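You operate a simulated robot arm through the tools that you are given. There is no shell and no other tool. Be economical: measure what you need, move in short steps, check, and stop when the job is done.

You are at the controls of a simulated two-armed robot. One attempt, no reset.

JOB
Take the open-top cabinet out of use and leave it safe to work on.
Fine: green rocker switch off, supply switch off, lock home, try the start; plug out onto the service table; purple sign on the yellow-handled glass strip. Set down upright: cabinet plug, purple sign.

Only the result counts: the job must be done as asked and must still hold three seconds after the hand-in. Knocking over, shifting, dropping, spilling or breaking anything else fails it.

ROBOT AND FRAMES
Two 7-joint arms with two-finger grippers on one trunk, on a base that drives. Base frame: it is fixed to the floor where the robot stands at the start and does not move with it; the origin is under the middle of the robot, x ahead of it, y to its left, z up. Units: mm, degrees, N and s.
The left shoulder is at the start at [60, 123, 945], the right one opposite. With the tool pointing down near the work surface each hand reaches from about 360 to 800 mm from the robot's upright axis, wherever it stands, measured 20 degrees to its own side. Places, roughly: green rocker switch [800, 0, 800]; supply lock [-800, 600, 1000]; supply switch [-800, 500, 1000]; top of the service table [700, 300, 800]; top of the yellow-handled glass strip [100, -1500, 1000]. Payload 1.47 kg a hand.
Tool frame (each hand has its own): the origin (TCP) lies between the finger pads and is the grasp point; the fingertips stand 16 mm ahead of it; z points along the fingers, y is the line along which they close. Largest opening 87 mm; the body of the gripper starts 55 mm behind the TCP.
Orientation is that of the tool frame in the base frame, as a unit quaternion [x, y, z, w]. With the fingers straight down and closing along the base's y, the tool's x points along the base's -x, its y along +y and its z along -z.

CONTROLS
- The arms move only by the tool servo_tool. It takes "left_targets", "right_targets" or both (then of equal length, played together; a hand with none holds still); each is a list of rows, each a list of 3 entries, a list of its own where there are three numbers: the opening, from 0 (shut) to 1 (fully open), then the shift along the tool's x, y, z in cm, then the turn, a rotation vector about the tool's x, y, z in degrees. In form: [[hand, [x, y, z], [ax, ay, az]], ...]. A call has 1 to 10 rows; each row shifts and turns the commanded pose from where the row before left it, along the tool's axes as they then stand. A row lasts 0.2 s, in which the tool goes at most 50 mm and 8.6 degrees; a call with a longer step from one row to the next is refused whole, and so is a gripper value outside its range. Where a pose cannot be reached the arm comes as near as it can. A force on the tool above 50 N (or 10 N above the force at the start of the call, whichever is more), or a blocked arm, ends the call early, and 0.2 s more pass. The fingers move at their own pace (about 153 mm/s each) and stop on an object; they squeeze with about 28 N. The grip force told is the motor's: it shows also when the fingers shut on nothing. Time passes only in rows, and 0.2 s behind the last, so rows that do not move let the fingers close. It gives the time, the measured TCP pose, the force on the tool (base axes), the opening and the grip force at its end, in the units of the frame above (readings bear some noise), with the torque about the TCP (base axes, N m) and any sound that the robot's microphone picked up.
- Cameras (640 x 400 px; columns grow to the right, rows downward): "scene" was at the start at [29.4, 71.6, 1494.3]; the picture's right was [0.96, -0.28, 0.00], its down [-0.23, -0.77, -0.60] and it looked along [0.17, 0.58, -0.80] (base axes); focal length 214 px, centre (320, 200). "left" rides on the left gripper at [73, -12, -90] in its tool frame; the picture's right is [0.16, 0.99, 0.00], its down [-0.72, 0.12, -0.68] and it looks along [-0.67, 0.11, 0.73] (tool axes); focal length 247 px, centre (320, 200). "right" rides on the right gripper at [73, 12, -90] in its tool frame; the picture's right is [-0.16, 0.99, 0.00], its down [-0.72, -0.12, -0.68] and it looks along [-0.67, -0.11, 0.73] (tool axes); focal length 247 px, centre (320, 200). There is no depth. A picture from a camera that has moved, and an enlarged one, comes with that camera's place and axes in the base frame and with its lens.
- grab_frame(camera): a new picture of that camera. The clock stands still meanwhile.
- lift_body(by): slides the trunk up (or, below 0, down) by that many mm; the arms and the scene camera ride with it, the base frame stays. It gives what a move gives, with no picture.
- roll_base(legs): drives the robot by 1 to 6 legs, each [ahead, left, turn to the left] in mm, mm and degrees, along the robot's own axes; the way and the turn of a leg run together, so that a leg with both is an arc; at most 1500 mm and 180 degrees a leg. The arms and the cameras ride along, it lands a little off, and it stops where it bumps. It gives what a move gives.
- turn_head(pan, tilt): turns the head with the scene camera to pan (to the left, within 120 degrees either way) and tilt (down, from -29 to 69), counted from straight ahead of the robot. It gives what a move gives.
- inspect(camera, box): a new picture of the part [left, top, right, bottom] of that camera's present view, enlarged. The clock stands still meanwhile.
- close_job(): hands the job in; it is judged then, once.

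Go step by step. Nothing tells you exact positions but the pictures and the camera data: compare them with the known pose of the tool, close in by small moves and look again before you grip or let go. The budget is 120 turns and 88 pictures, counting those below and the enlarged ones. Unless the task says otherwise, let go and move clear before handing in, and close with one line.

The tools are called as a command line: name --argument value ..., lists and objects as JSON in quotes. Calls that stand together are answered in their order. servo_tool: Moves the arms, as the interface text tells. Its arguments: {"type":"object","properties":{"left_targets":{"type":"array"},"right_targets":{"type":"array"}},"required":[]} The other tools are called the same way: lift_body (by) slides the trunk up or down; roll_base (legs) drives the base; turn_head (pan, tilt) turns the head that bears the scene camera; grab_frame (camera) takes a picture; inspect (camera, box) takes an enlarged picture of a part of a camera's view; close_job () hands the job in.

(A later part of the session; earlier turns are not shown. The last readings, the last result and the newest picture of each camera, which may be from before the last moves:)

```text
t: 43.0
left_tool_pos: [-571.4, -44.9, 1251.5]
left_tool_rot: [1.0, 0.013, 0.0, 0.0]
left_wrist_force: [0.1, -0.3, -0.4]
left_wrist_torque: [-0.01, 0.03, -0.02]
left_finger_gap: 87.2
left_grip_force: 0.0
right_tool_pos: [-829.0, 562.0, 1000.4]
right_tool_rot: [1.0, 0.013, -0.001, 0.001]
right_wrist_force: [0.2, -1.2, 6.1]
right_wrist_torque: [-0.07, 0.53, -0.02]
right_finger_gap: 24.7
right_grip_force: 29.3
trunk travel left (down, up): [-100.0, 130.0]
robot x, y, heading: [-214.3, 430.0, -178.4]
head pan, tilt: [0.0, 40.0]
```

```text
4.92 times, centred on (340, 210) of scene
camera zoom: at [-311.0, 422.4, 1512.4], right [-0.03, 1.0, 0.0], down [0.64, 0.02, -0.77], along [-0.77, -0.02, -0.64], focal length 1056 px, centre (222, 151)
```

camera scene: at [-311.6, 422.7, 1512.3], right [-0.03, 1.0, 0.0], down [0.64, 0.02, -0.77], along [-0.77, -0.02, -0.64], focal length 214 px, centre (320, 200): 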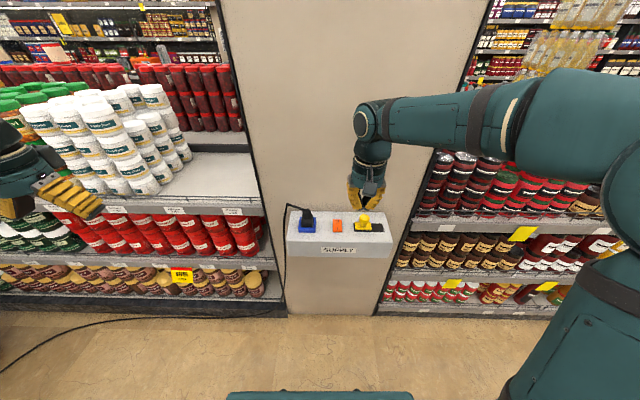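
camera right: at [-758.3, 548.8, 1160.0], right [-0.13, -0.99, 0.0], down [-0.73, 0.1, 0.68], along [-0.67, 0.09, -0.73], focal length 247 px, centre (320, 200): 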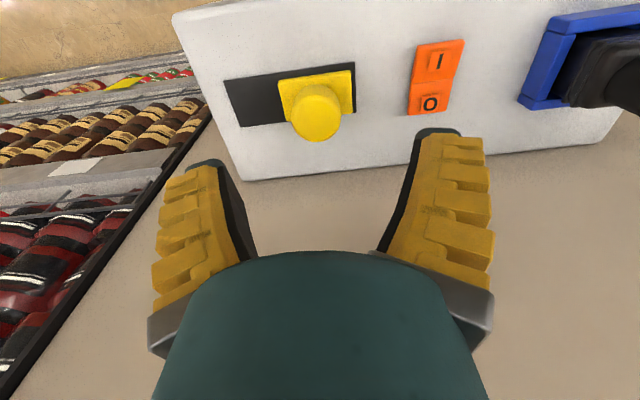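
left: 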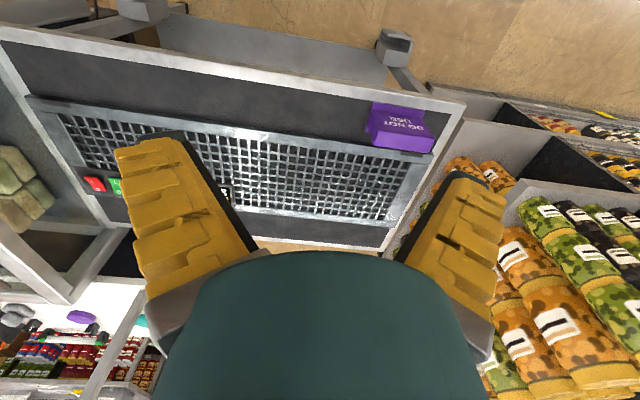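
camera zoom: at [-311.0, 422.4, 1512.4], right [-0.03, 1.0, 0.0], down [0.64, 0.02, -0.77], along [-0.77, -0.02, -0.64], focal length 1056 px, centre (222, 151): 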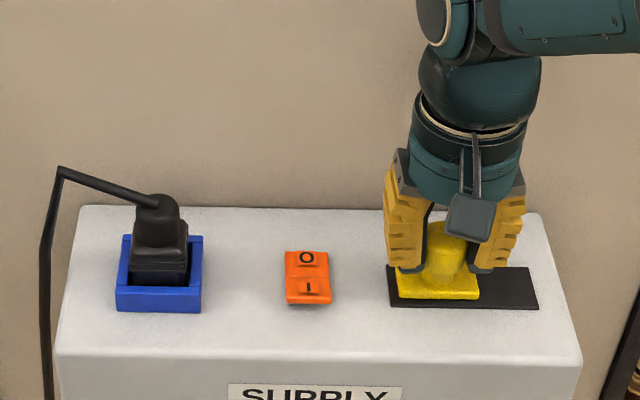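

servo_tool --right_targets '[[0, [0, -1, -0.05], [0, 0, 0]], [0, [0.03, -1, 0], [0, 0, 0]], [0, [0.03, -1, 0], [0, 0, 0]], [0, [0.03, -1, 0], [0, 0, 0]], [0, [0, -0.5, 0], [0, 0, 0]], [0, [0, -0.5, 0], [0, 0, 0]], [0, [0, -0.5, 0], [0, 0, 0]], [0, [0, 0, 0], [0, 0, 0]]]'

inspect --camera "scene" --box '[275, 170, 405, 250]'

```text
t: 44.9
left_tool_pos: [-573.2, -49.6, 1249.3]
left_tool_rot: [1.0, 0.014, 0.0, -0.003]
left_wrist_force: [-0.3, 0.1, -0.3]
left_wrist_torque: [-0.02, 0.0, -0.04]
left_finger_gap: 87.2
left_grip_force: 0.0
right_tool_pos: [-828.2, 603.7, 1000.9]
right_tool_rot: [1.0, 0.018, 0.0, 0.004]
right_wrist_force: [-2.7, -48.9, -5.0]
right_wrist_torque: [-0.18, 0.63, 0.25]
right_finger_gap: 25.9
right_grip_force: 30.1
trunk travel left (down, up): [-100.0, 130.0]
robot x, y, heading: [-217.7, 424.9, -178.5]
head pan, tilt: [0.0, 40.0]
```

```text
4.92 times, centred on (340, 210) of scene
camera zoom: at [-312.2, 416.2, 1512.2], right [-0.03, 1.0, 0.0], down [0.64, 0.02, -0.77], along [-0.77, -0.02, -0.64], focal length 1056 px, centre (222, 151)
```

zoom: 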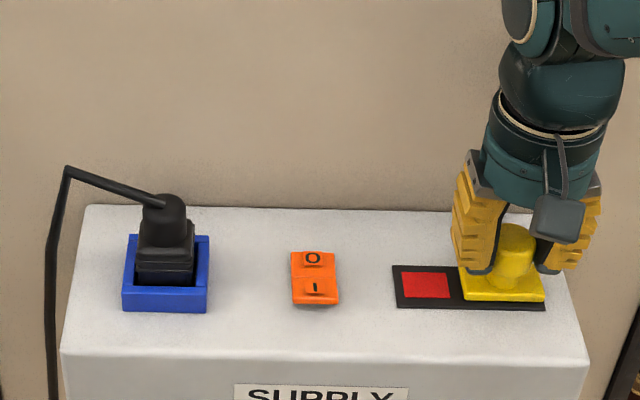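

The lock is at its end stop with the red indicator showing. Release the knob and retract.

servo_tool --right_targets '[[0, [0, 0.4, 0], [0, 0, 0]], [0.8, [0, 0, 0], [0, 0, 0]], [0.8, [0, 0, 0], [0, 0, 0]], [0.8, [0, 0, -4], [0, 0, 0]], [0.5, [0, 0, -4.5], [0, 0, 0]], [0, [2, 0, -4], [0, 0, 0]], [0, [4, 0, -2.5], [0, 0, 0]], [0, [4, 0, -2.5], [0, 0, 0]], [0, [4, 0, -2.5], [0, 0, 0]]]'

inspect --camera "scene" --box '[275, 170, 405, 250]'

```text
t: 46.9
left_tool_pos: [-570.7, -44.6, 1252.1]
left_tool_rot: [1.0, 0.014, -0.001, 0.0]
left_wrist_force: [0.0, -0.4, 0.6]
left_wrist_torque: [-0.04, 0.03, 0.01]
left_finger_gap: 87.0
left_grip_force: 0.1
right_tool_pos: [-686.2, 618.8, 1199.6]
right_tool_rot: [1.0, 0.013, -0.001, 0.001]
right_wrist_force: [0.2, -0.9, -0.5]
right_wrist_torque: [-0.02, 0.03, 0.05]
right_finger_gap: 0.0
right_grip_force: 27.8
trunk travel left (down, up): [-100.0, 130.0]
robot x, y, heading: [-214.0, 426.3, -178.5]
head pan, tilt: [0.0, 40.0]
```

```text
4.92 times, centred on (340, 210) of scene
camera zoom: at [-309.8, 422.9, 1512.5], right [-0.03, 1.0, 0.0], down [0.64, 0.02, -0.77], along [-0.77, -0.02, -0.64], focal length 1056 px, centre (222, 151)
```

zoom: 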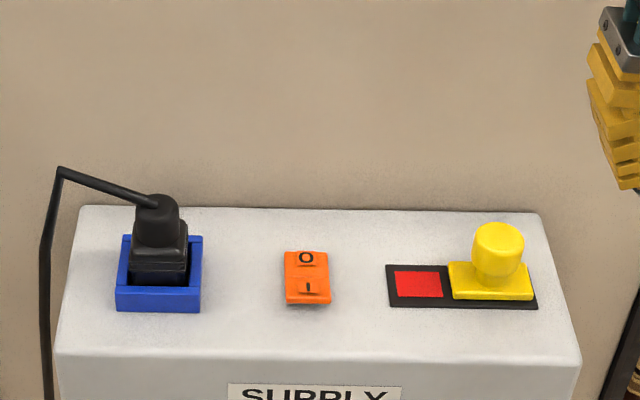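

Lock holds. Now back to the console to try the start.

roll_base --legs '[[0, 430, 0], [0, 0, 178.5], [305, 0, 0]]'

turn_head --pan -10 --tilt 50

grab_frame --camera "scene"

```text
t: 60.2
left_tool_pos: [458.7, 473.8, 1251.0]
left_tool_rot: [-0.014, 1.0, 0.0, -0.001]
left_wrist_force: [-0.4, -1.2, -0.7]
left_wrist_torque: [0.02, 0.02, 0.03]
left_finger_gap: 87.1
left_grip_force: 0.0
right_tool_pos: [575.5, -187.5, 1200.1]
right_tool_rot: [-0.014, 1.0, 0.002, -0.001]
right_wrist_force: [1.0, 0.5, 1.1]
right_wrist_torque: [0.02, 0.02, 0.03]
right_finger_gap: 0.0
right_grip_force: 28.0
trunk travel left (down, up): [-100.0, 130.0]
robot x, y, heading: [100.1, 2.8, 1.6]
head pan, tilt: [0.0, 40.0]
```

```text
t: 60.9
left_tool_pos: [456.6, 474.4, 1252.6]
left_tool_rot: [-0.014, 1.0, 0.0, 0.0]
left_wrist_force: [0.0, -0.3, 0.3]
left_wrist_torque: [-0.01, -0.03, -0.02]
left_finger_gap: 87.1
left_grip_force: 0.0
right_tool_pos: [573.9, -188.2, 1199.8]
right_tool_rot: [-0.014, 1.0, 0.001, 0.0]
right_wrist_force: [-0.2, 0.1, -0.3]
right_wrist_torque: [-0.03, -0.05, 0.02]
right_finger_gap: 0.0
right_grip_force: 27.8
trunk travel left (down, up): [-100.0, 130.0]
robot x, y, heading: [105.8, 4.8, 1.7]
head pan, tilt: [-10.0, 50.0]
```

```text
49 pictures are left
camera scene: at [185.6, -6.5, 1498.2], right [-0.14, -0.99, 0.0], down [-0.76, 0.11, -0.64], along [0.64, -0.09, -0.77], focal length 214 px, centre (320, 200)
```

scene: 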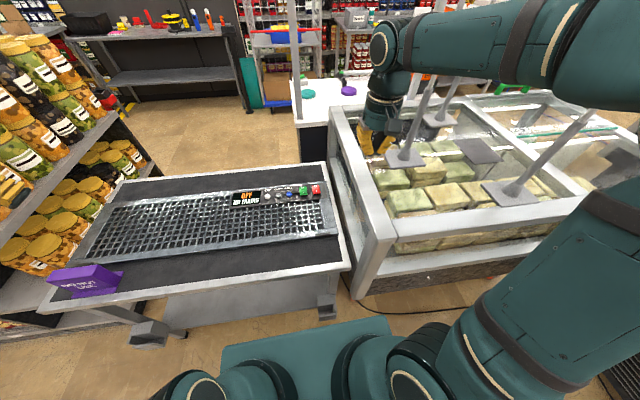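

servo_tool --right_targets '[[0, [-2.47, 1.72, 3.33], [0, 0, 0]], [0, [-2.47, 1.72, 3.33], [0, 0, 0]], [0, [-2.47, 1.72, 3.33], [0, 0, 0]], [0, [-2.47, 1.72, 3.33], [0, 0, 0]], [0, [-2.47, 1.72, 3.33], [0, 0, 0]], [0, [-2.47, 1.72, 3.33], [0, 0, 0]], [0, [-2.47, 1.72, 3.33], [0, 0, 0]], [0, [-2.47, 1.72, 3.33], [0, 0, 0]], [0, [-2.47, 1.72, 3.33], [0, 0, 0]]]'

inspect --camera "right" --box '[160, 0, 480, 200]'

inspect --camera "scene" --box '[220, 170, 340, 215]'

```text
t: 62.9
left_tool_pos: [459.0, 473.9, 1250.9]
left_tool_rot: [-0.015, 1.0, 0.0, -0.001]
left_wrist_force: [0.4, 0.1, -0.5]
left_wrist_torque: [-0.01, 0.02, 0.03]
left_finger_gap: 87.0
left_grip_force: 0.0
right_tool_pos: [795.6, -26.8, 901.6]
right_tool_rot: [-0.014, 1.0, 0.001, 0.001]
right_wrist_force: [1.1, 0.7, -0.1]
right_wrist_torque: [0.0, 0.02, -0.03]
right_finger_gap: 0.1
right_grip_force: 27.6
trunk travel left (down, up): [-100.0, 130.0]
robot x, y, heading: [103.8, 5.1, 1.7]
head pan, tilt: [-10.0, 50.0]
```

```text
2.00 times, centred on (320, 100) of right
camera zoom: at [722.2, -16.6, 991.2], right [0.13, 0.99, 0.0], down [0.73, -0.1, 0.68], along [0.67, -0.09, -0.73], focal length 494 px, centre (320, 400)
```

zoom: 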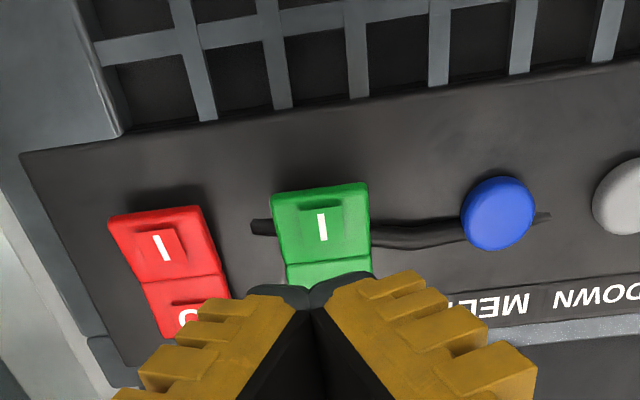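

```text
5.33 times, centred on (280, 192) of scene
camera zoom: at [187.0, -6.0, 1498.0], right [-0.15, -0.99, 0.0], down [-0.76, 0.11, -0.64], along [0.64, -0.09, -0.77], focal length 1144 px, centre (533, 240)
```

zoom: 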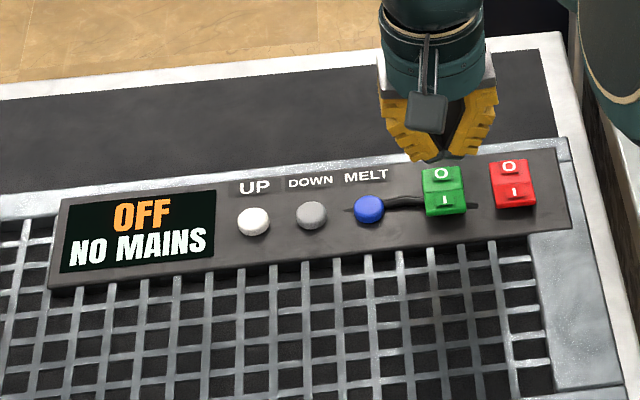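

The display says OFF / NO MAINS. I press the I half to try the start, then look.

servo_tool --right_targets '[[0, [0.4, 0.1, 2.5], [0, 0, 0]], [0, [0, 0, 2.5], [0, 0, 0]], [0, [0, 0, 0.5], [0, 0, 0]], [0, [0, 0, 0.5], [0, 0, 0]], [0, [0, 0, 0.5], [0, 0, 0]], [0, [0, 0, 0.5], [0, 0, 0]], [0, [0, 0, 0.5], [0, 0, 0]], [0, [0, 0, 0.5], [0, 0, 0]]]'

servo_tool --right_targets '[[0, [0, 0, -2], [0, 0, 0]], [0, [0, 0, -2], [0, 0, 0]], [0, [-2, 0, -1], [0, 0, 0]], [0, [-2.5, 0, 0], [0, 0, 0]], [0, [0, 0, 0], [0, 0, 0]]]'

inspect --camera "right" --box '[160, 0, 480, 200]'

inspect --camera "scene" --box '[220, 170, 340, 215]'

```text
t: 64.3
left_tool_pos: [454.9, 474.6, 1252.2]
left_tool_rot: [-0.014, 1.0, 0.0, 0.001]
left_wrist_force: [-0.2, -0.1, -0.3]
left_wrist_torque: [0.0, 0.0, 0.02]
left_finger_gap: 86.8
left_grip_force: 0.0
right_tool_pos: [791.8, -22.7, 840.9]
right_tool_rot: [-0.014, 1.0, 0.004, 0.008]
right_wrist_force: [-10.2, -2.3, 23.8]
right_wrist_torque: [-0.06, -0.1, 0.02]
right_finger_gap: 6.2
right_grip_force: 28.4
trunk travel left (down, up): [-100.0, 130.0]
robot x, y, heading: [100.8, 0.2, 1.6]
head pan, tilt: [-10.0, 50.0]
stopped in row 7 (right hand): the force on the tool passed its limit at 55 N (the readings are from after the stop); the commanded pose is now the measured one
```

```text
t: 65.5
left_tool_pos: [457.3, 473.5, 1251.3]
left_tool_rot: [-0.013, 1.0, 0.0, -0.001]
left_wrist_force: [-0.4, -0.9, 0.7]
left_wrist_torque: [-0.01, 0.0, 0.0]
left_finger_gap: 87.0
left_grip_force: 0.1
right_tool_pos: [837.5, -22.3, 886.8]
right_tool_rot: [-0.014, 1.0, 0.003, 0.005]
right_wrist_force: [0.7, -0.8, 0.0]
right_wrist_torque: [0.0, 0.0, -0.03]
right_finger_gap: 0.0
right_grip_force: 27.9
trunk travel left (down, up): [-100.0, 130.0]
robot x, y, heading: [102.4, 8.2, 1.6]
head pan, tilt: [-10.0, 50.0]
```

```text
2.00 times, centred on (320, 100) of right
camera zoom: at [762.9, -12.8, 977.7], right [0.13, 0.99, 0.01], down [0.72, -0.1, 0.69], along [0.68, -0.08, -0.73], focal length 494 px, centre (320, 400)
```

zoom: 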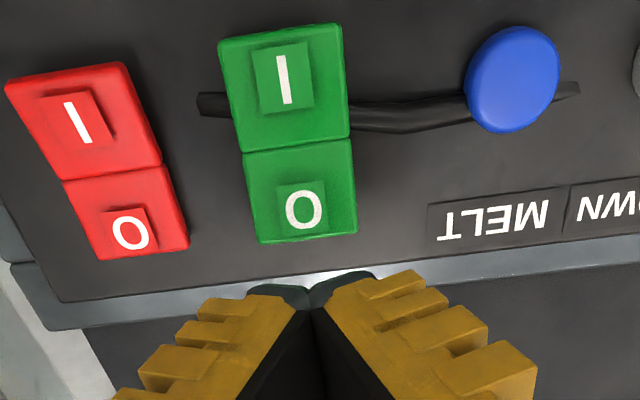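

```text
5.33 times, centred on (280, 192) of scene
camera zoom: at [185.3, -6.7, 1498.2], right [-0.15, -0.99, 0.0], down [-0.76, 0.11, -0.64], along [0.64, -0.09, -0.77], focal length 1144 px, centre (533, 240)
```

zoom: 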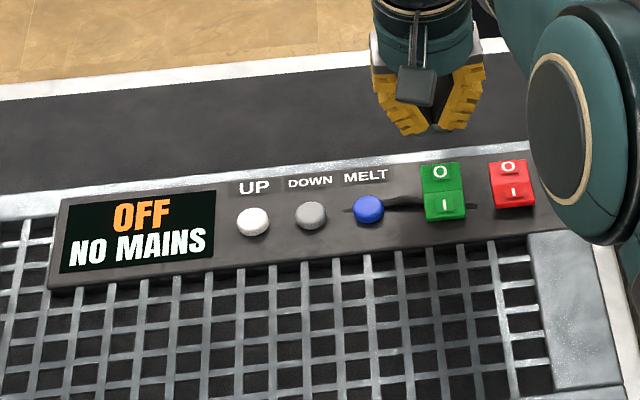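

Start tried: the rocker is on I and the display still shows OFF / NO MAINS. Now I press O again to leave it off.

servo_tool --right_targets '[[0, [0.4, -0.2, 2], [0, 0, 0]], [0, [0, 0, 1.5], [0, 0, 0]], [0, [0, 0, 0.5], [0, 0, 0]], [0, [0, 0, 0.5], [0, 0, 0]], [0, [0, 0, 0.5], [0, 0, 0]], [0, [0, 0, 0.5], [0, 0, 0]], [0, [0, 0, 0.5], [0, 0, 0]], [0, [0, 0, 0.5], [0, 0, 0]], [0, [0, 0, 0.5], [0, 0, 0]]]'

servo_tool --right_targets '[[0, [0, 0, -2], [0, 0, 0]], [0, [0, 0, -2], [0, 0, 0]], [0, [0, 0, -2], [0, 0, 0]], [0, [0, 0, 0], [0, 0, 0]]]'

inspect --camera "right" --box '[160, 0, 480, 200]'

inspect --camera "scene" --box '[220, 170, 340, 215]'

```text
t: 67.2
left_tool_pos: [456.0, 472.4, 1250.0]
left_tool_rot: [-0.014, 1.0, 0.0, -0.001]
left_wrist_force: [0.0, 0.3, 0.4]
left_wrist_torque: [0.0, 0.03, 0.01]
left_finger_gap: 87.1
left_grip_force: 0.1
right_tool_pos: [838.0, -24.3, 840.2]
right_tool_rot: [-0.013, 1.0, 0.005, 0.016]
right_wrist_force: [-3.8, 0.7, 19.0]
right_wrist_torque: [-0.04, 0.26, -0.06]
right_finger_gap: 5.7
right_grip_force: 28.4
trunk travel left (down, up): [-100.0, 130.0]
robot x, y, heading: [98.3, 1.2, 1.6]
head pan, tilt: [-10.0, 50.0]
stopped in row 8 (right hand): the force on the tool passed its limit at 53 N (the readings are from after the stop); the commanded pose is now the measured one
```

```text
t: 68.2
left_tool_pos: [456.8, 474.0, 1250.9]
left_tool_rot: [-0.014, 1.0, 0.001, 0.001]
left_wrist_force: [0.2, 0.4, 0.2]
left_wrist_torque: [0.03, 0.01, 0.02]
left_finger_gap: 87.0
left_grip_force: 0.0
right_tool_pos: [836.3, -25.4, 896.2]
right_tool_rot: [-0.013, 1.0, 0.004, 0.012]
right_wrist_force: [0.1, 0.4, -0.3]
right_wrist_torque: [-0.01, -0.01, -0.02]
right_finger_gap: 0.0
right_grip_force: 28.2
trunk travel left (down, up): [-100.0, 130.0]
robot x, y, heading: [103.3, 6.5, 1.6]
head pan, tilt: [-10.0, 50.0]
```

```text
2.00 times, centred on (320, 100) of right
camera zoom: at [760.6, -15.5, 984.9], right [0.13, 0.99, 0.01], down [0.71, -0.1, 0.7], along [0.69, -0.08, -0.72], focal length 494 px, centre (320, 400)
```

zoom: 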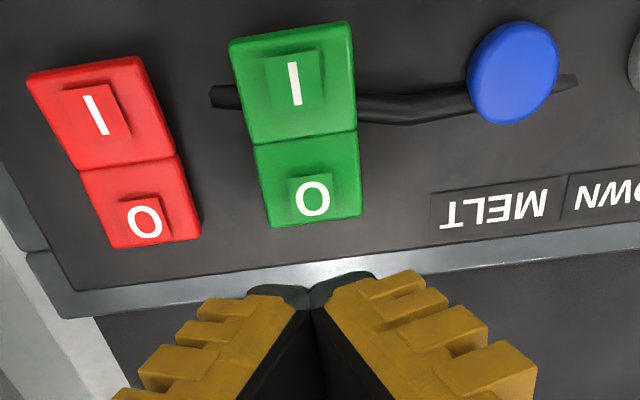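

```text
5.33 times, centred on (280, 192) of scene
camera zoom: at [185.9, -6.6, 1498.1], right [-0.15, -0.99, 0.0], down [-0.76, 0.11, -0.64], along [0.64, -0.09, -0.77], focal length 1144 px, centre (533, 240)
```

zoom: 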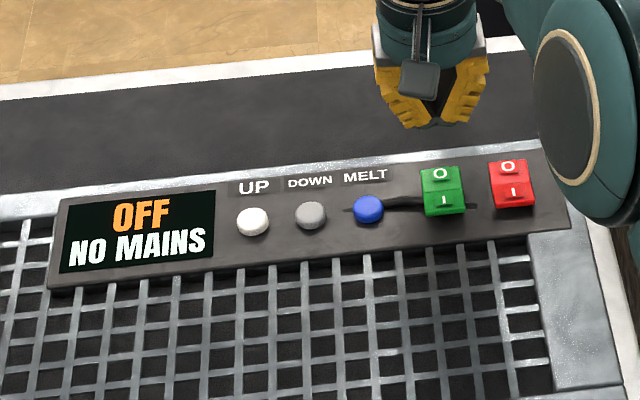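

Green rocker is off again, display OFF. Next the purple sign: I retract the right arm, back off a little, strafe left, and look at it with the left hand camera.

servo_tool --right_targets '[[0, [0, 0, -4.5], [0, 1.3, 0]], [0, [0, 0, -4.5], [0, 0, 0]], [0, [1, -0.5, -4.5], [0, 0, 0]], [0, [2, -1, -4], [0, 0, 0]], [0, [3, -1, -3.5], [0, 0, 0]], [0, [4, -1, -2.5], [0, 0, 0]], [0, [4, -1, -2.5], [0, 0, 0]], [0, [4.5, -1, -1], [0, 0, 0]], [0, [4.5, -1, 0], [0, 0, 0]], [0, [4.5, -1, 0], [0, 0, 0]]]'

roll_base --legs '[[-60, 0, -1.6], [0, 340, 0]]'

servo_tool --left_targets '[[1, [0, -2, 4], [0, 0, 0]], [1, [0, -2, 4], [0, 0, 0]], [1, [0, -2, 4], [0, 0, 0]], [1, [0, -2, 4], [0, 0, 0]], [1, [0, -2, 4], [0, 0, 0]], [1, [0, -2, 0], [0, 0, 0]]]'

grab_frame --camera "left"

turn_head --pan 30 --tilt 55

grab_frame --camera "scene"

```text
t: 70.4
left_tool_pos: [456.2, 474.1, 1252.5]
left_tool_rot: [-0.014, 1.0, -0.001, 0.001]
left_wrist_force: [0.1, 0.0, 0.6]
left_wrist_torque: [0.01, -0.02, 0.04]
left_finger_gap: 87.0
left_grip_force: 0.0
right_tool_pos: [560.3, -109.8, 1165.2]
right_tool_rot: [-0.013, 1.0, 0.004, 0.001]
right_wrist_force: [-0.2, 0.2, -0.2]
right_wrist_torque: [0.03, -0.02, 0.0]
right_finger_gap: 0.0
right_grip_force: 28.5
trunk travel left (down, up): [-100.0, 130.0]
robot x, y, heading: [102.4, 5.2, 1.5]
head pan, tilt: [-10.0, 50.0]
```

```text
t: 74.5
left_tool_pos: [409.6, 804.0, 1251.2]
left_tool_rot: [0.0, 1.0, 0.0, 0.0]
left_wrist_force: [-0.3, -0.2, 0.1]
left_wrist_torque: [0.0, 0.02, -0.02]
left_finger_gap: 86.8
left_grip_force: 0.1
right_tool_pos: [498.4, 218.4, 1163.7]
right_tool_rot: [0.001, 1.0, 0.004, 0.0]
right_wrist_force: [-0.1, 0.2, 0.7]
right_wrist_torque: [-0.01, -0.03, 0.01]
right_finger_gap: 0.0
right_grip_force: 28.6
trunk travel left (down, up): [-100.0, 130.0]
robot x, y, heading: [41.6, 344.0, -0.0]
head pan, tilt: [-10.0, 50.0]
```

```text
t: 75.9
left_tool_pos: [410.6, 683.7, 1051.0]
left_tool_rot: [0.0, 1.0, 0.0, 0.001]
left_wrist_force: [0.3, 0.6, -0.5]
left_wrist_torque: [0.07, 0.0, -0.02]
left_finger_gap: 86.9
left_grip_force: 0.0
right_tool_pos: [498.6, 217.0, 1164.1]
right_tool_rot: [0.001, 1.0, 0.004, 0.002]
right_wrist_force: [-0.4, 0.2, 0.4]
right_wrist_torque: [0.02, 0.01, 0.03]
right_finger_gap: 0.0
right_grip_force: 27.7
trunk travel left (down, up): [-100.0, 130.0]
robot x, y, heading: [40.5, 341.5, 0.3]
head pan, tilt: [-10.0, 50.0]
```

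```text
42 pictures are left
camera left: at [338.1, 670.6, 1139.7], right [-0.16, 0.99, 0.0], down [0.72, 0.12, 0.68], along [0.67, 0.11, -0.73], focal length 247 px, centre (320, 200)
```

left: 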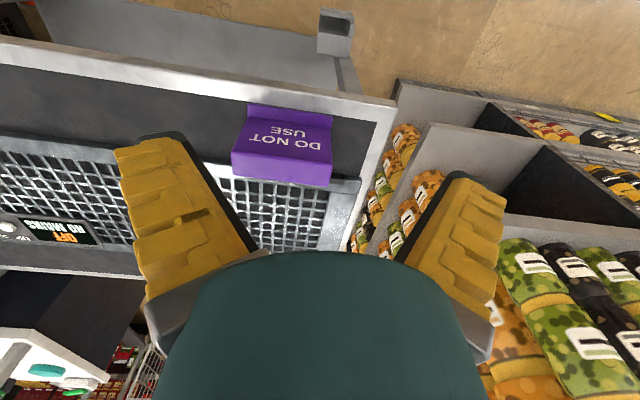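

```text
t: 77.0
left_tool_pos: [411.0, 684.5, 1050.4]
left_tool_rot: [0.0, 1.0, 0.0, 0.0]
left_wrist_force: [-0.1, 0.1, -0.5]
left_wrist_torque: [0.02, 0.02, -0.01]
left_finger_gap: 87.0
left_grip_force: 0.0
right_tool_pos: [499.3, 217.8, 1164.5]
right_tool_rot: [0.002, 1.0, 0.003, 0.001]
right_wrist_force: [-0.1, 0.1, 1.6]
right_wrist_torque: [-0.01, 0.03, 0.01]
right_finger_gap: 0.0
right_grip_force: 27.4
trunk travel left (down, up): [-100.0, 130.0]
robot x, y, heading: [41.4, 344.2, -0.1]
head pan, tilt: [30.0, 55.0]
```

```text
41 pictures are left
camera scene: at [112.3, 380.2, 1491.7], right [0.5, -0.87, 0.0], down [-0.71, -0.41, -0.57], along [0.5, 0.29, -0.82], focal length 214 px, centre (320, 200)
```

scene: 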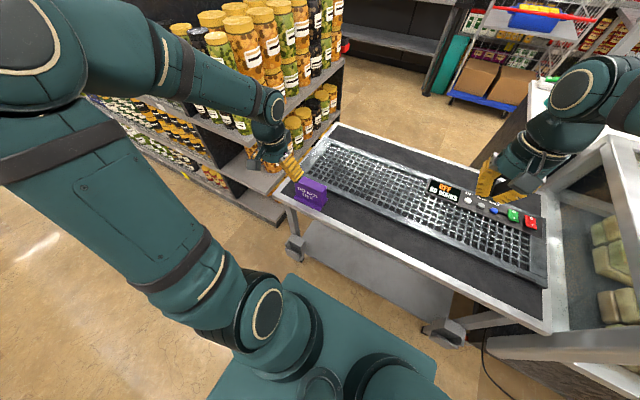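

inspect --camera "left" --box '[215, 90, 375, 190]'

inspect --camera "scene" --box '[270, 160, 350, 220]'

```text
4.00 times, centred on (295, 140) of left
camera zoom: at [338.6, 671.6, 1139.8], right [-0.16, 0.99, 0.0], down [0.72, 0.12, 0.68], along [0.67, 0.11, -0.73], focal length 988 px, centre (420, 440)
```

zoom: 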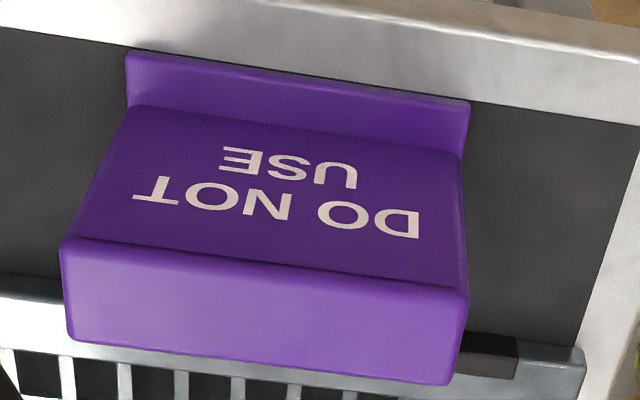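

```text
6.67 times, centred on (310, 190) of scene
camera zoom: at [112.3, 380.2, 1491.7], right [0.5, -0.87, 0.0], down [-0.71, -0.41, -0.57], along [0.5, 0.29, -0.82], focal length 1430 px, centre (387, 267)
```

zoom: 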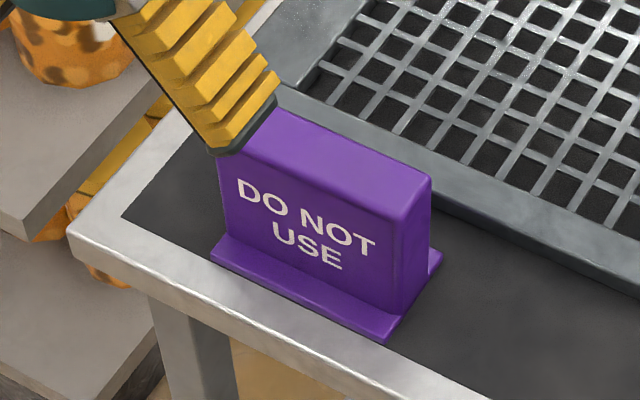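

The sign is an inverted T: upright plate about 37 mm thick (x≈501–538, y≈595–712, top z≈895). I'll bring the left hand above it and turn the gripper 90° to close across the thickness.

servo_tool --left_targets '[[1, [-2.75, -0.75, 1], [0, 0, 0]], [1, [-2.75, -0.75, 1], [0, 0, 0]], [1, [-2.7, -0.75, 1], [0, 0, 0]], [1, [-2.7, -0.75, 1], [0, 0, 0]], [1, [0, 0, 0], [0, 0, 8.2]], [1, [0, 0, 0], [0, 0, 8.2]], [1, [0, 0, 0], [0, 0, 8.2]], [1, [0, 0, 0], [0, 0, 8.2]], [1, [0, 0, 0], [0, 0, 8.2]], [1, [0, 0, 0], [0, 0, 8.2]]]'

servo_tool --left_targets '[[1, [0, 0, 0], [0, 0, 8.2]], [1, [0, 0, 0], [0, 0, 8.2]], [1, [0, 0, 0], [0, 0, 8.2]], [1, [0, 0, 0], [0, 0, 8.2]], [1, [0, 0, 0], [0, 0, 8]], [1, [0, 0, 0], [0, 0, 0]]]'

grab_frame --camera "left"

inspect --camera "scene" --box '[250, 140, 370, 220]'

```text
t: 79.2
left_tool_pos: [520.6, 653.4, 1012.2]
left_tool_rot: [0.417, 0.909, 0.0, 0.0]
left_wrist_force: [0.3, 0.6, -0.2]
left_wrist_torque: [0.01, -0.02, -0.01]
left_finger_gap: 86.9
left_grip_force: 0.0
right_tool_pos: [498.2, 217.4, 1163.4]
right_tool_rot: [0.001, 1.0, 0.004, 0.001]
right_wrist_force: [-0.7, -0.2, 0.6]
right_wrist_torque: [0.01, -0.01, 0.02]
right_finger_gap: 0.0
right_grip_force: 27.5
trunk travel left (down, up): [-100.0, 130.0]
robot x, y, heading: [42.2, 340.3, 0.1]
head pan, tilt: [30.0, 55.0]
```

```text
t: 80.6
left_tool_pos: [521.4, 653.6, 1011.4]
left_tool_rot: [0.707, 0.707, 0.0, 0.0]
left_wrist_force: [-0.3, 0.1, 0.9]
left_wrist_torque: [0.01, -0.03, -0.01]
left_finger_gap: 86.9
left_grip_force: 0.0
right_tool_pos: [498.3, 217.3, 1165.2]
right_tool_rot: [0.001, 1.0, 0.004, 0.001]
right_wrist_force: [0.3, -0.3, -0.4]
right_wrist_torque: [0.02, -0.01, 0.04]
right_finger_gap: 0.0
right_grip_force: 28.2
trunk travel left (down, up): [-100.0, 130.0]
robot x, y, heading: [38.5, 343.1, 0.0]
head pan, tilt: [30.0, 55.0]
```

```text
38 pictures are left
camera left: at [509.0, 725.3, 1100.1], right [0.99, 0.16, 0.0], down [0.12, -0.72, 0.68], along [0.11, -0.67, -0.73], focal length 247 px, centre (320, 200)
```

left: 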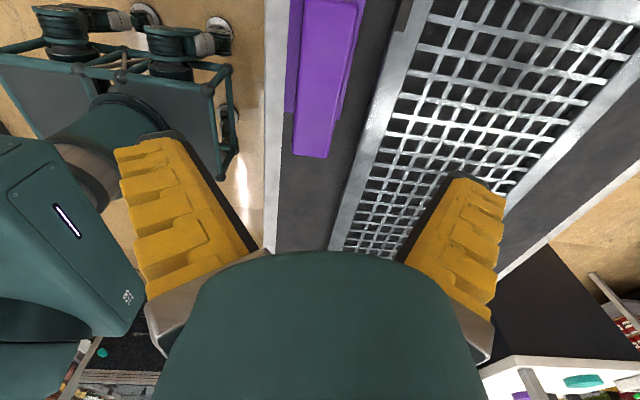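

```text
5.00 times, centred on (310, 180) of scene
camera zoom: at [112.2, 380.2, 1491.6], right [0.5, -0.87, 0.0], down [-0.71, -0.41, -0.57], along [0.5, 0.29, -0.82], focal length 1072 px, centre (370, 300)
```

zoom: 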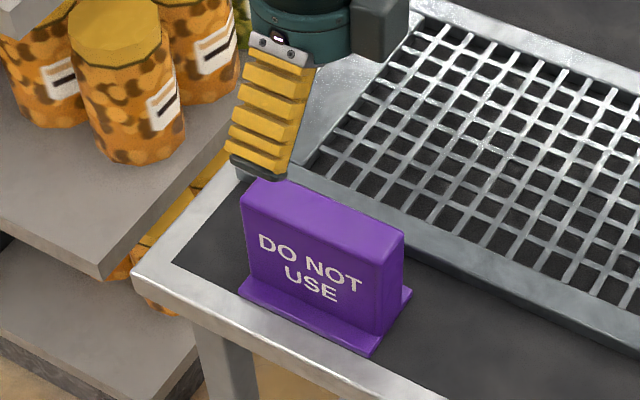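

servo_tool --left_targets '[[1, [0, -0.15, 4], [0, 0, 0]], [1, [0, 0, 4], [0, 0, 0]], [1, [0, 0, 3.3], [0, 0, 0]], [1, [0, 0, 3.2], [0, 0, 0]], [1, [0, 0, 0], [0, 0, 0]]]'

inspect --camera "scene" --box '[250, 140, 370, 220]'

```text
t: 81.8
left_tool_pos: [518.2, 653.1, 866.7]
left_tool_rot: [0.707, 0.708, 0.0, 0.0]
left_wrist_force: [-0.1, -0.8, -0.7]
left_wrist_torque: [-0.01, 0.01, 0.0]
left_finger_gap: 86.9
left_grip_force: 0.1
right_tool_pos: [497.7, 217.8, 1164.2]
right_tool_rot: [0.001, 1.0, 0.003, 0.001]
right_wrist_force: [-0.1, -0.5, -0.4]
right_wrist_torque: [0.0, 0.01, 0.01]
right_finger_gap: 0.0
right_grip_force: 27.8
trunk travel left (down, up): [-100.0, 130.0]
robot x, y, heading: [40.3, 347.0, 0.1]
head pan, tilt: [30.0, 55.0]
```

```text
5.00 times, centred on (310, 180) of scene
camera zoom: at [111.8, 380.1, 1491.7], right [0.5, -0.87, 0.0], down [-0.71, -0.41, -0.57], along [0.5, 0.29, -0.82], focal length 1072 px, centre (370, 300)
```

zoom: 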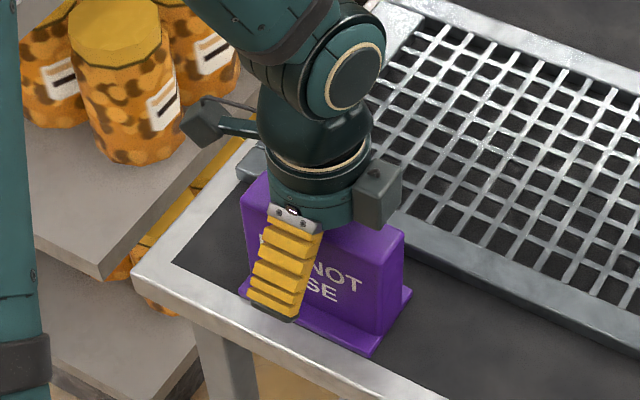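

servo_tool --left_targets '[[0, [0, 0, 0], [0, 0, 0]], [0, [0, 0, 0], [0, 0, 0]], [0, [0, 0, 0], [0, 0, 0]], [0, [0, 0, -2], [0, 0, 0]], [0, [0, 0, -3], [0, 0, 0]], [0, [0, 0, -4], [0, 0, 0]], [0, [0, 0, -4], [0, 0, 0]], [0, [0, 0, -4], [0, 0, 0]], [0, [0, 0, -4], [0, 0, 0]], [0, [0, 0, -4], [0, 0, 0]]]'

inspect --camera "scene" --box '[230, 80, 390, 220]'

```text
t: 84.0
left_tool_pos: [518.2, 653.9, 1116.6]
left_tool_rot: [0.707, 0.707, 0.0, 0.0]
left_wrist_force: [0.4, 0.0, -0.7]
left_wrist_torque: [0.0, 0.01, 0.0]
left_finger_gap: 29.3
left_grip_force: 27.7
right_tool_pos: [499.5, 217.4, 1164.0]
right_tool_rot: [0.002, 1.0, 0.004, 0.001]
right_wrist_force: [-0.7, 0.3, -0.2]
right_wrist_torque: [0.01, 0.0, 0.02]
right_finger_gap: 0.2
right_grip_force: 28.4
trunk travel left (down, up): [-100.0, 130.0]
robot x, y, heading: [43.5, 345.1, -0.1]
head pan, tilt: [30.0, 55.0]
```

```text
2.86 times, centred on (310, 150) of scene
camera zoom: at [111.7, 380.1, 1491.7], right [0.5, -0.87, 0.0], down [-0.71, -0.41, -0.57], along [0.5, 0.29, -0.82], focal length 613 px, centre (349, 343)
```

zoom: 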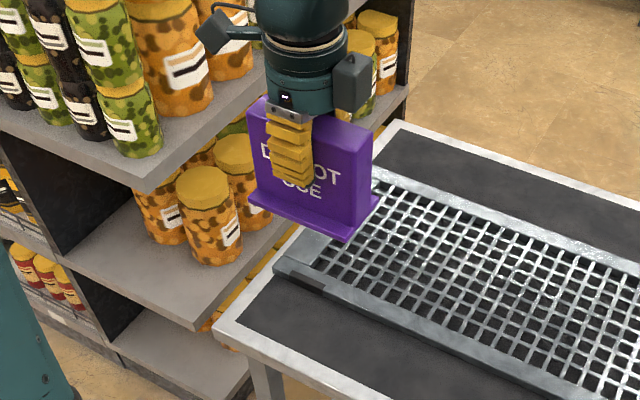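

Sign is held. I raise it, back off, turn right and drive toward the cabinet, stopping short for a look.

servo_tool --left_targets '[[0, [0, 0, -4.3], [0, 0, 0]], [0, [0, 0, -4.3], [0, 0, 0]], [0, [0, 0, -4.3], [0, 0, 0]], [0, [0, 0, 0], [0, 0, 0]]]'

roll_base --legs '[[-170, 0, 0], [0, 0, -90], [1240, 0, 0]]'

turn_head --pan 0 --tilt 45

grab_frame --camera "scene"

```text
t: 85.0
left_tool_pos: [520.0, 653.9, 1244.9]
left_tool_rot: [0.707, 0.707, 0.0, 0.0]
left_wrist_force: [0.0, -0.2, -0.7]
left_wrist_torque: [-0.03, 0.01, -0.02]
left_finger_gap: 29.1
left_grip_force: 28.2
right_tool_pos: [498.9, 217.8, 1164.6]
right_tool_rot: [0.0, 1.0, 0.004, 0.001]
right_wrist_force: [0.1, 0.0, -0.2]
right_wrist_torque: [0.0, -0.02, -0.03]
right_finger_gap: 0.2
right_grip_force: 27.8
trunk travel left (down, up): [-100.0, 130.0]
robot x, y, heading: [38.4, 341.2, -0.1]
head pan, tilt: [30.0, 55.0]
```

```text
t: 96.1
left_tool_pos: [184.4, -1376.5, 1244.4]
left_tool_rot: [1.0, 0.001, -0.001, 0.0]
left_wrist_force: [-0.1, 0.2, -0.8]
left_wrist_torque: [-0.03, 0.0, 0.05]
left_finger_gap: 29.0
left_grip_force: 27.8
right_tool_pos: [-252.9, -1357.3, 1162.7]
right_tool_rot: [0.707, 0.707, 0.003, 0.003]
right_wrist_force: [-0.5, -0.6, -0.4]
right_wrist_torque: [-0.01, 0.03, 0.0]
right_finger_gap: 0.0
right_grip_force: 27.6
trunk travel left (down, up): [-100.0, 130.0]
robot x, y, heading: [-127.1, -898.0, -90.1]
head pan, tilt: [30.0, 55.0]
```

```text
t: 97.1
left_tool_pos: [185.1, -1377.0, 1244.3]
left_tool_rot: [1.0, 0.0, 0.0, 0.0]
left_wrist_force: [-0.4, 0.7, -1.6]
left_wrist_torque: [0.02, -0.03, 0.0]
left_finger_gap: 29.0
left_grip_force: 28.6
right_tool_pos: [-250.5, -1356.5, 1164.6]
right_tool_rot: [0.707, 0.707, 0.002, 0.003]
right_wrist_force: [0.0, 0.2, -0.2]
right_wrist_torque: [-0.01, 0.01, -0.02]
right_finger_gap: 0.0
right_grip_force: 28.0
trunk travel left (down, up): [-100.0, 130.0]
robot x, y, heading: [-126.1, -898.2, -89.7]
head pan, tilt: [0.0, 45.0]
```

```text
34 pictures are left
camera scene: at [-127.7, -990.4, 1505.0], right [-1.0, 0.0, 0.0], down [0.0, 0.71, -0.71], along [0.0, -0.71, -0.71], focal length 214 px, centre (320, 200)
```

scene: 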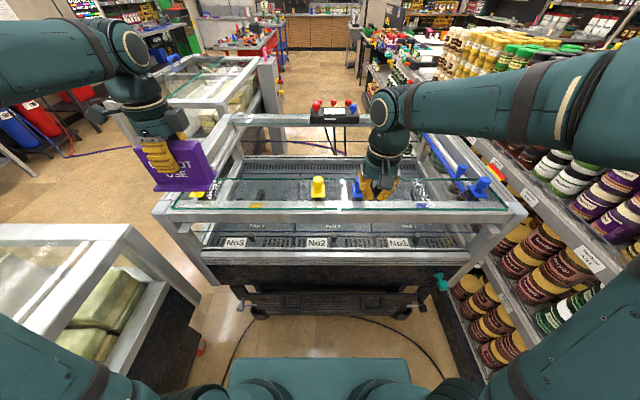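

inspect --camera "scene" --box '[140, 150, 380, 230]'

grab_frame --camera "left"

```text
2.67 times, centred on (260, 190) of scene
camera zoom: at [-127.7, -990.4, 1505.0], right [-1.0, 0.0, 0.0], down [0.0, 0.71, -0.71], along [0.0, -0.71, -0.71], focal length 572 px, centre (480, 227)
```

zoom: 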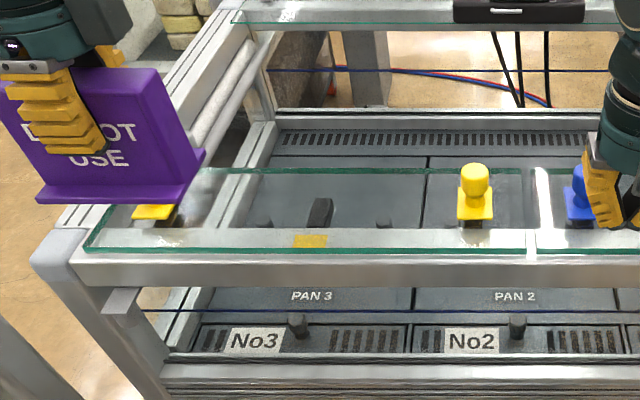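

```text
32 pictures are left
camera left: at [257.6, -1366.1, 1333.1], right [0.16, -0.99, 0.0], down [-0.72, -0.12, 0.68], along [-0.67, -0.11, -0.73], focal length 247 px, centre (320, 200)
```

left: 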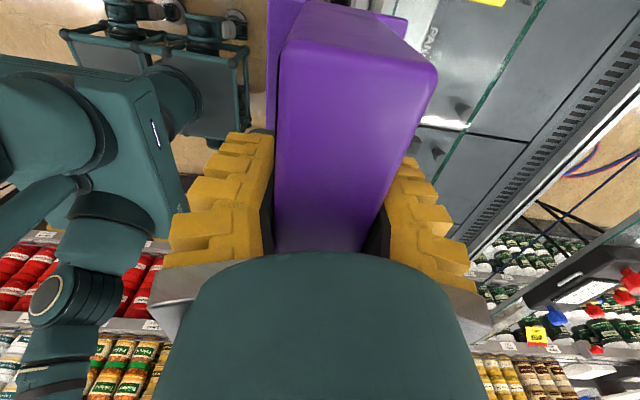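

The yellow-handled strip runs x≈-187…342, y≈-1588…-1442, z≈1010, with its handles at x≈-121 and 289. I'll bring the sign over (85,-1515), between the handles.

servo_tool --left_targets '[[0, [-2, 2.76, 1], [0, 0, 0]], [0, [-2, 2.76, 1], [0, 0, 0]], [0, [-2, 2.76, 1], [0, 0, 0]], [0, [-2, 2.76, 2], [0, 0, 0]], [0, [-2, 2.76, 2], [0, 0, 0]], [0, [0, 0, 1.5], [0, 0, 0]], [0, [0, 0, 1.5], [0, 0, 0]], [0, [0, 0, 1.5], [0, 0, 0]], [0, [0, 0, 0], [0, 0, 0]]]'

inspect --camera "scene" --box '[160, 140, 380, 240]'

grab_frame --camera "left"

```text
t: 99.1
left_tool_pos: [84.1, -1515.1, 1129.7]
left_tool_rot: [1.0, 0.001, 0.0, 0.0]
left_wrist_force: [0.9, 0.7, -1.2]
left_wrist_torque: [0.0, 0.01, -0.03]
left_finger_gap: 28.8
left_grip_force: 28.0
right_tool_pos: [-251.0, -1356.6, 1164.8]
right_tool_rot: [0.707, 0.707, 0.001, 0.003]
right_wrist_force: [-0.5, 0.7, 0.2]
right_wrist_torque: [-0.01, -0.01, -0.03]
right_finger_gap: 0.0
right_grip_force: 27.4
trunk travel left (down, up): [-100.0, 130.0]
robot x, y, heading: [-129.7, -900.3, -90.1]
head pan, tilt: [0.0, 45.0]
```

```text
2.91 times, centred on (270, 190) of scene
camera zoom: at [-127.9, -990.4, 1505.1], right [-1.0, 0.0, 0.0], down [0.0, 0.71, -0.71], along [0.0, -0.71, -0.71], focal length 624 px, centre (466, 229)
```

zoom: 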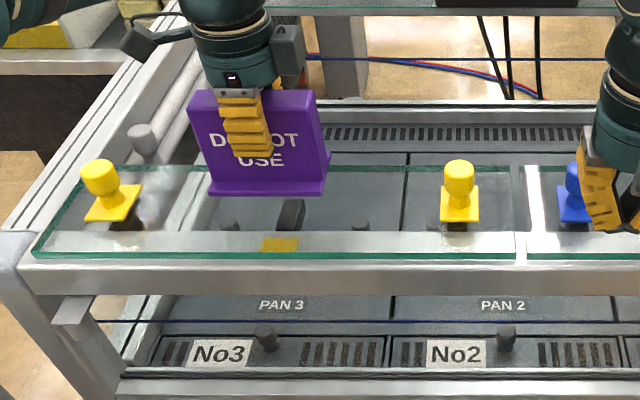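

```text
30 pictures are left
camera left: at [157.3, -1504.5, 1217.5], right [0.16, -0.99, 0.0], down [-0.72, -0.12, 0.68], along [-0.67, -0.11, -0.73], focal length 247 px, centre (320, 200)
```

left: 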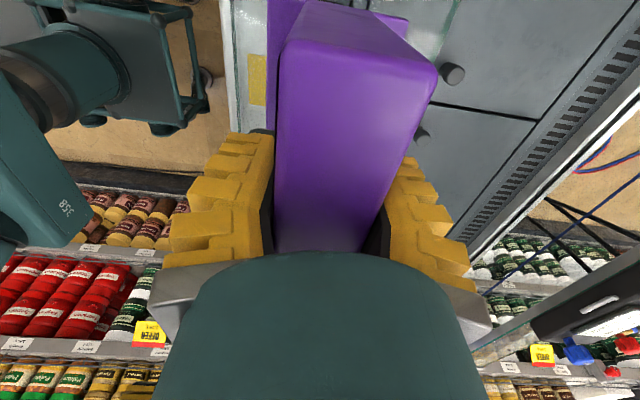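

servo_tool --left_targets '[[0, [0, 0.4, 1], [0, 0, 0]], [0, [0, 0, 1], [0, 0, 0]], [0, [0, 0, 1], [0, 0, 0]], [0, [0, 0, 0.7], [0, 0, 0]], [0, [0, 0, 0.3], [0, 0, 0]], [0, [0, 0, 0.2], [0, 0, 0]], [0, [0, 0, 0], [0, 0, 0]]]'

inspect --camera "scene" --box '[160, 140, 380, 240]'

```text
t: 100.7
left_tool_pos: [84.6, -1518.5, 1086.8]
left_tool_rot: [1.0, 0.001, 0.001, 0.0]
left_wrist_force: [-0.3, -0.1, -2.4]
left_wrist_torque: [-0.02, -0.02, 0.0]
left_finger_gap: 28.8
left_grip_force: 28.2
right_tool_pos: [-251.9, -1357.5, 1163.7]
right_tool_rot: [0.708, 0.707, 0.003, 0.003]
right_wrist_force: [0.0, 0.6, 0.6]
right_wrist_torque: [-0.01, 0.02, 0.03]
right_finger_gap: 0.0
right_grip_force: 28.0
trunk travel left (down, up): [-100.0, 130.0]
robot x, y, heading: [-127.0, -901.8, -90.0]
head pan, tilt: [0.0, 45.0]
```

```text
2.91 times, centred on (270, 190) of scene
camera zoom: at [-127.8, -990.3, 1505.1], right [-1.0, 0.0, 0.0], down [0.0, 0.71, -0.71], along [0.0, -0.71, -0.71], focal length 624 px, centre (466, 229)
```

zoom: 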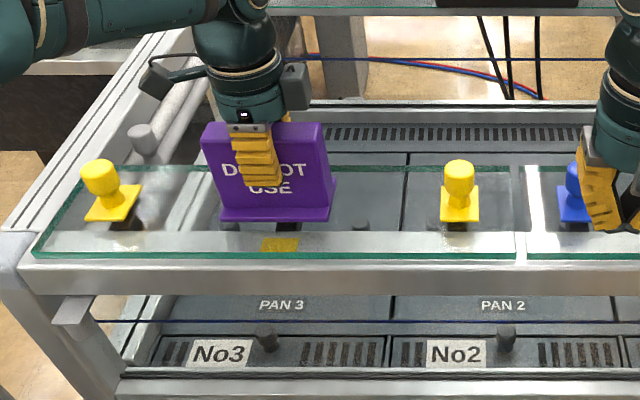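

servo_tool --left_targets '[[0, [0, 0, 0.2], [0, 0, 0]], [0, [0, 0, 0.2], [0, 0, 0]], [0, [0, 0, 0.2], [0, 0, 0]], [0, [0, 0, 0], [0, 0, 0]]]'

servo_tool --left_targets '[[0, [0, 0, 0.15], [0, 0, 0]], [0, [0, 0, 0.15], [0, 0, 0]], [0, [0, 0, 0], [0, 0, 0]]]'

```text
t: 101.7
left_tool_pos: [86.1, -1519.2, 1081.8]
left_tool_rot: [1.0, 0.002, 0.0, 0.0]
left_wrist_force: [0.2, 0.0, -0.6]
left_wrist_torque: [0.0, -0.01, -0.01]
left_finger_gap: 29.3
left_grip_force: 27.9
right_tool_pos: [-252.1, -1356.7, 1165.5]
right_tool_rot: [0.708, 0.707, 0.002, 0.003]
right_wrist_force: [0.2, -0.6, 0.3]
right_wrist_torque: [0.01, 0.02, -0.01]
right_finger_gap: 0.0
right_grip_force: 28.2
trunk travel left (down, up): [-100.0, 130.0]
robot x, y, heading: [-129.2, -898.1, -90.1]
head pan, tilt: [0.0, 45.0]
```

```text
t: 102.5
left_tool_pos: [85.6, -1520.2, 1079.2]
left_tool_rot: [1.0, 0.002, -0.001, 0.002]
left_wrist_force: [0.1, -1.5, 2.6]
left_wrist_torque: [0.05, 0.03, 0.02]
left_finger_gap: 29.0
left_grip_force: 27.8
right_tool_pos: [-250.7, -1355.8, 1164.5]
right_tool_rot: [0.707, 0.707, 0.001, 0.003]
right_wrist_force: [-0.8, 0.1, -0.1]
right_wrist_torque: [-0.04, 0.01, -0.01]
right_finger_gap: 0.1
right_grip_force: 28.0
trunk travel left (down, up): [-100.0, 130.0]
robot x, y, heading: [-125.5, -897.3, -89.8]
head pan, tilt: [0.0, 45.0]
```

servo_tool --left_targets '[[0, [0, 0, 0.1], [0, 0, 0]], [0, [0, 0, 0.1], [0, 0, 0]], [0, [0, 0, 0], [0, 0, 0]]]'

inspect --camera "scene" --box '[200, 150, 320, 230]'

```text
t: 103.3
left_tool_pos: [84.9, -1518.8, 1078.4]
left_tool_rot: [1.0, 0.002, 0.001, 0.001]
left_wrist_force: [0.3, -5.0, 14.2]
left_wrist_torque: [-0.01, 0.02, 0.04]
left_finger_gap: 31.2
left_grip_force: 28.1
right_tool_pos: [-252.4, -1355.8, 1165.3]
right_tool_rot: [0.707, 0.707, 0.003, 0.004]
right_wrist_force: [1.2, 0.3, 0.3]
right_wrist_torque: [0.0, -0.02, -0.01]
right_finger_gap: 0.0
right_grip_force: 28.1
trunk travel left (down, up): [-100.0, 130.0]
robot x, y, heading: [-124.8, -902.2, -90.1]
head pan, tilt: [0.0, 45.0]
```

```text
5.00 times, centred on (260, 190) of scene
camera zoom: at [-128.0, -989.8, 1505.2], right [-1.0, 0.0, 0.0], down [0.0, 0.71, -0.71], along [0.0, -0.71, -0.71], focal length 1072 px, centre (620, 250)
```

zoom: 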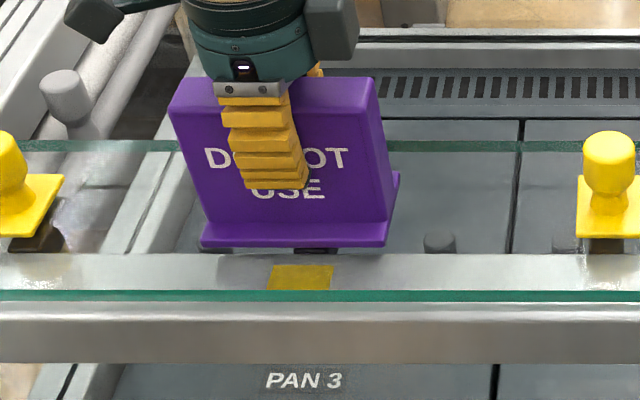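

Sign rests on the glass. Ease up a hair, release, and rise.

servo_tool --left_targets '[[0, [0, 0, -0.1], [0, 0, 0]], [0.5, [0, 0, 0], [0, 0, 0]], [1, [0, 0, 0], [0, 0, 0]], [1, [0, 0, 0], [0, 0, 0]], [1, [0, 0, -2], [0, 0, 0]], [1, [0, 0, -4], [0, 0, 0]], [1, [0, 0, -4.5], [0, 0, 0]], [1, [0, 0, -4.5], [0, 0, 0]]]'

inspect --camera "scene" --box '[180, 110, 340, 230]'

```text
t: 105.1
left_tool_pos: [84.3, -1518.7, 1228.5]
left_tool_rot: [1.0, 0.001, -0.001, 0.001]
left_wrist_force: [-0.2, 0.2, 0.1]
left_wrist_torque: [-0.02, -0.01, 0.02]
left_finger_gap: 86.9
left_grip_force: 0.0
right_tool_pos: [-251.6, -1357.1, 1164.8]
right_tool_rot: [0.707, 0.707, 0.003, 0.004]
right_wrist_force: [0.1, 0.1, -0.3]
right_wrist_torque: [-0.01, 0.01, 0.01]
right_finger_gap: 0.3
right_grip_force: 28.1
trunk travel left (down, up): [-100.0, 130.0]
robot x, y, heading: [-124.7, -897.5, -90.0]
head pan, tilt: [0.0, 45.0]
```

```text
3.33 times, centred on (260, 170) of scene
camera zoom: at [-128.2, -989.9, 1505.1], right [-1.0, 0.0, 0.0], down [0.0, 0.71, -0.71], along [0.0, -0.71, -0.71], focal length 715 px, centre (520, 300)
```

zoom: 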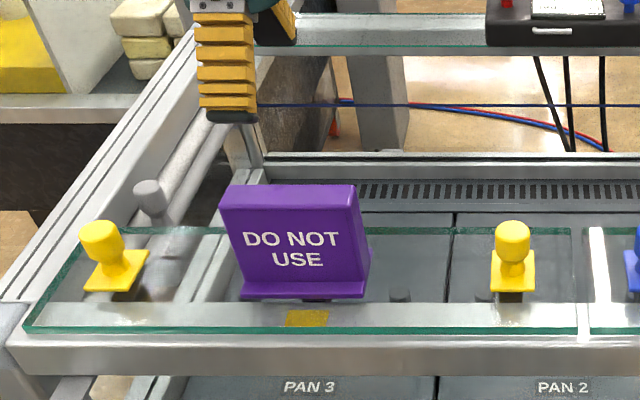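

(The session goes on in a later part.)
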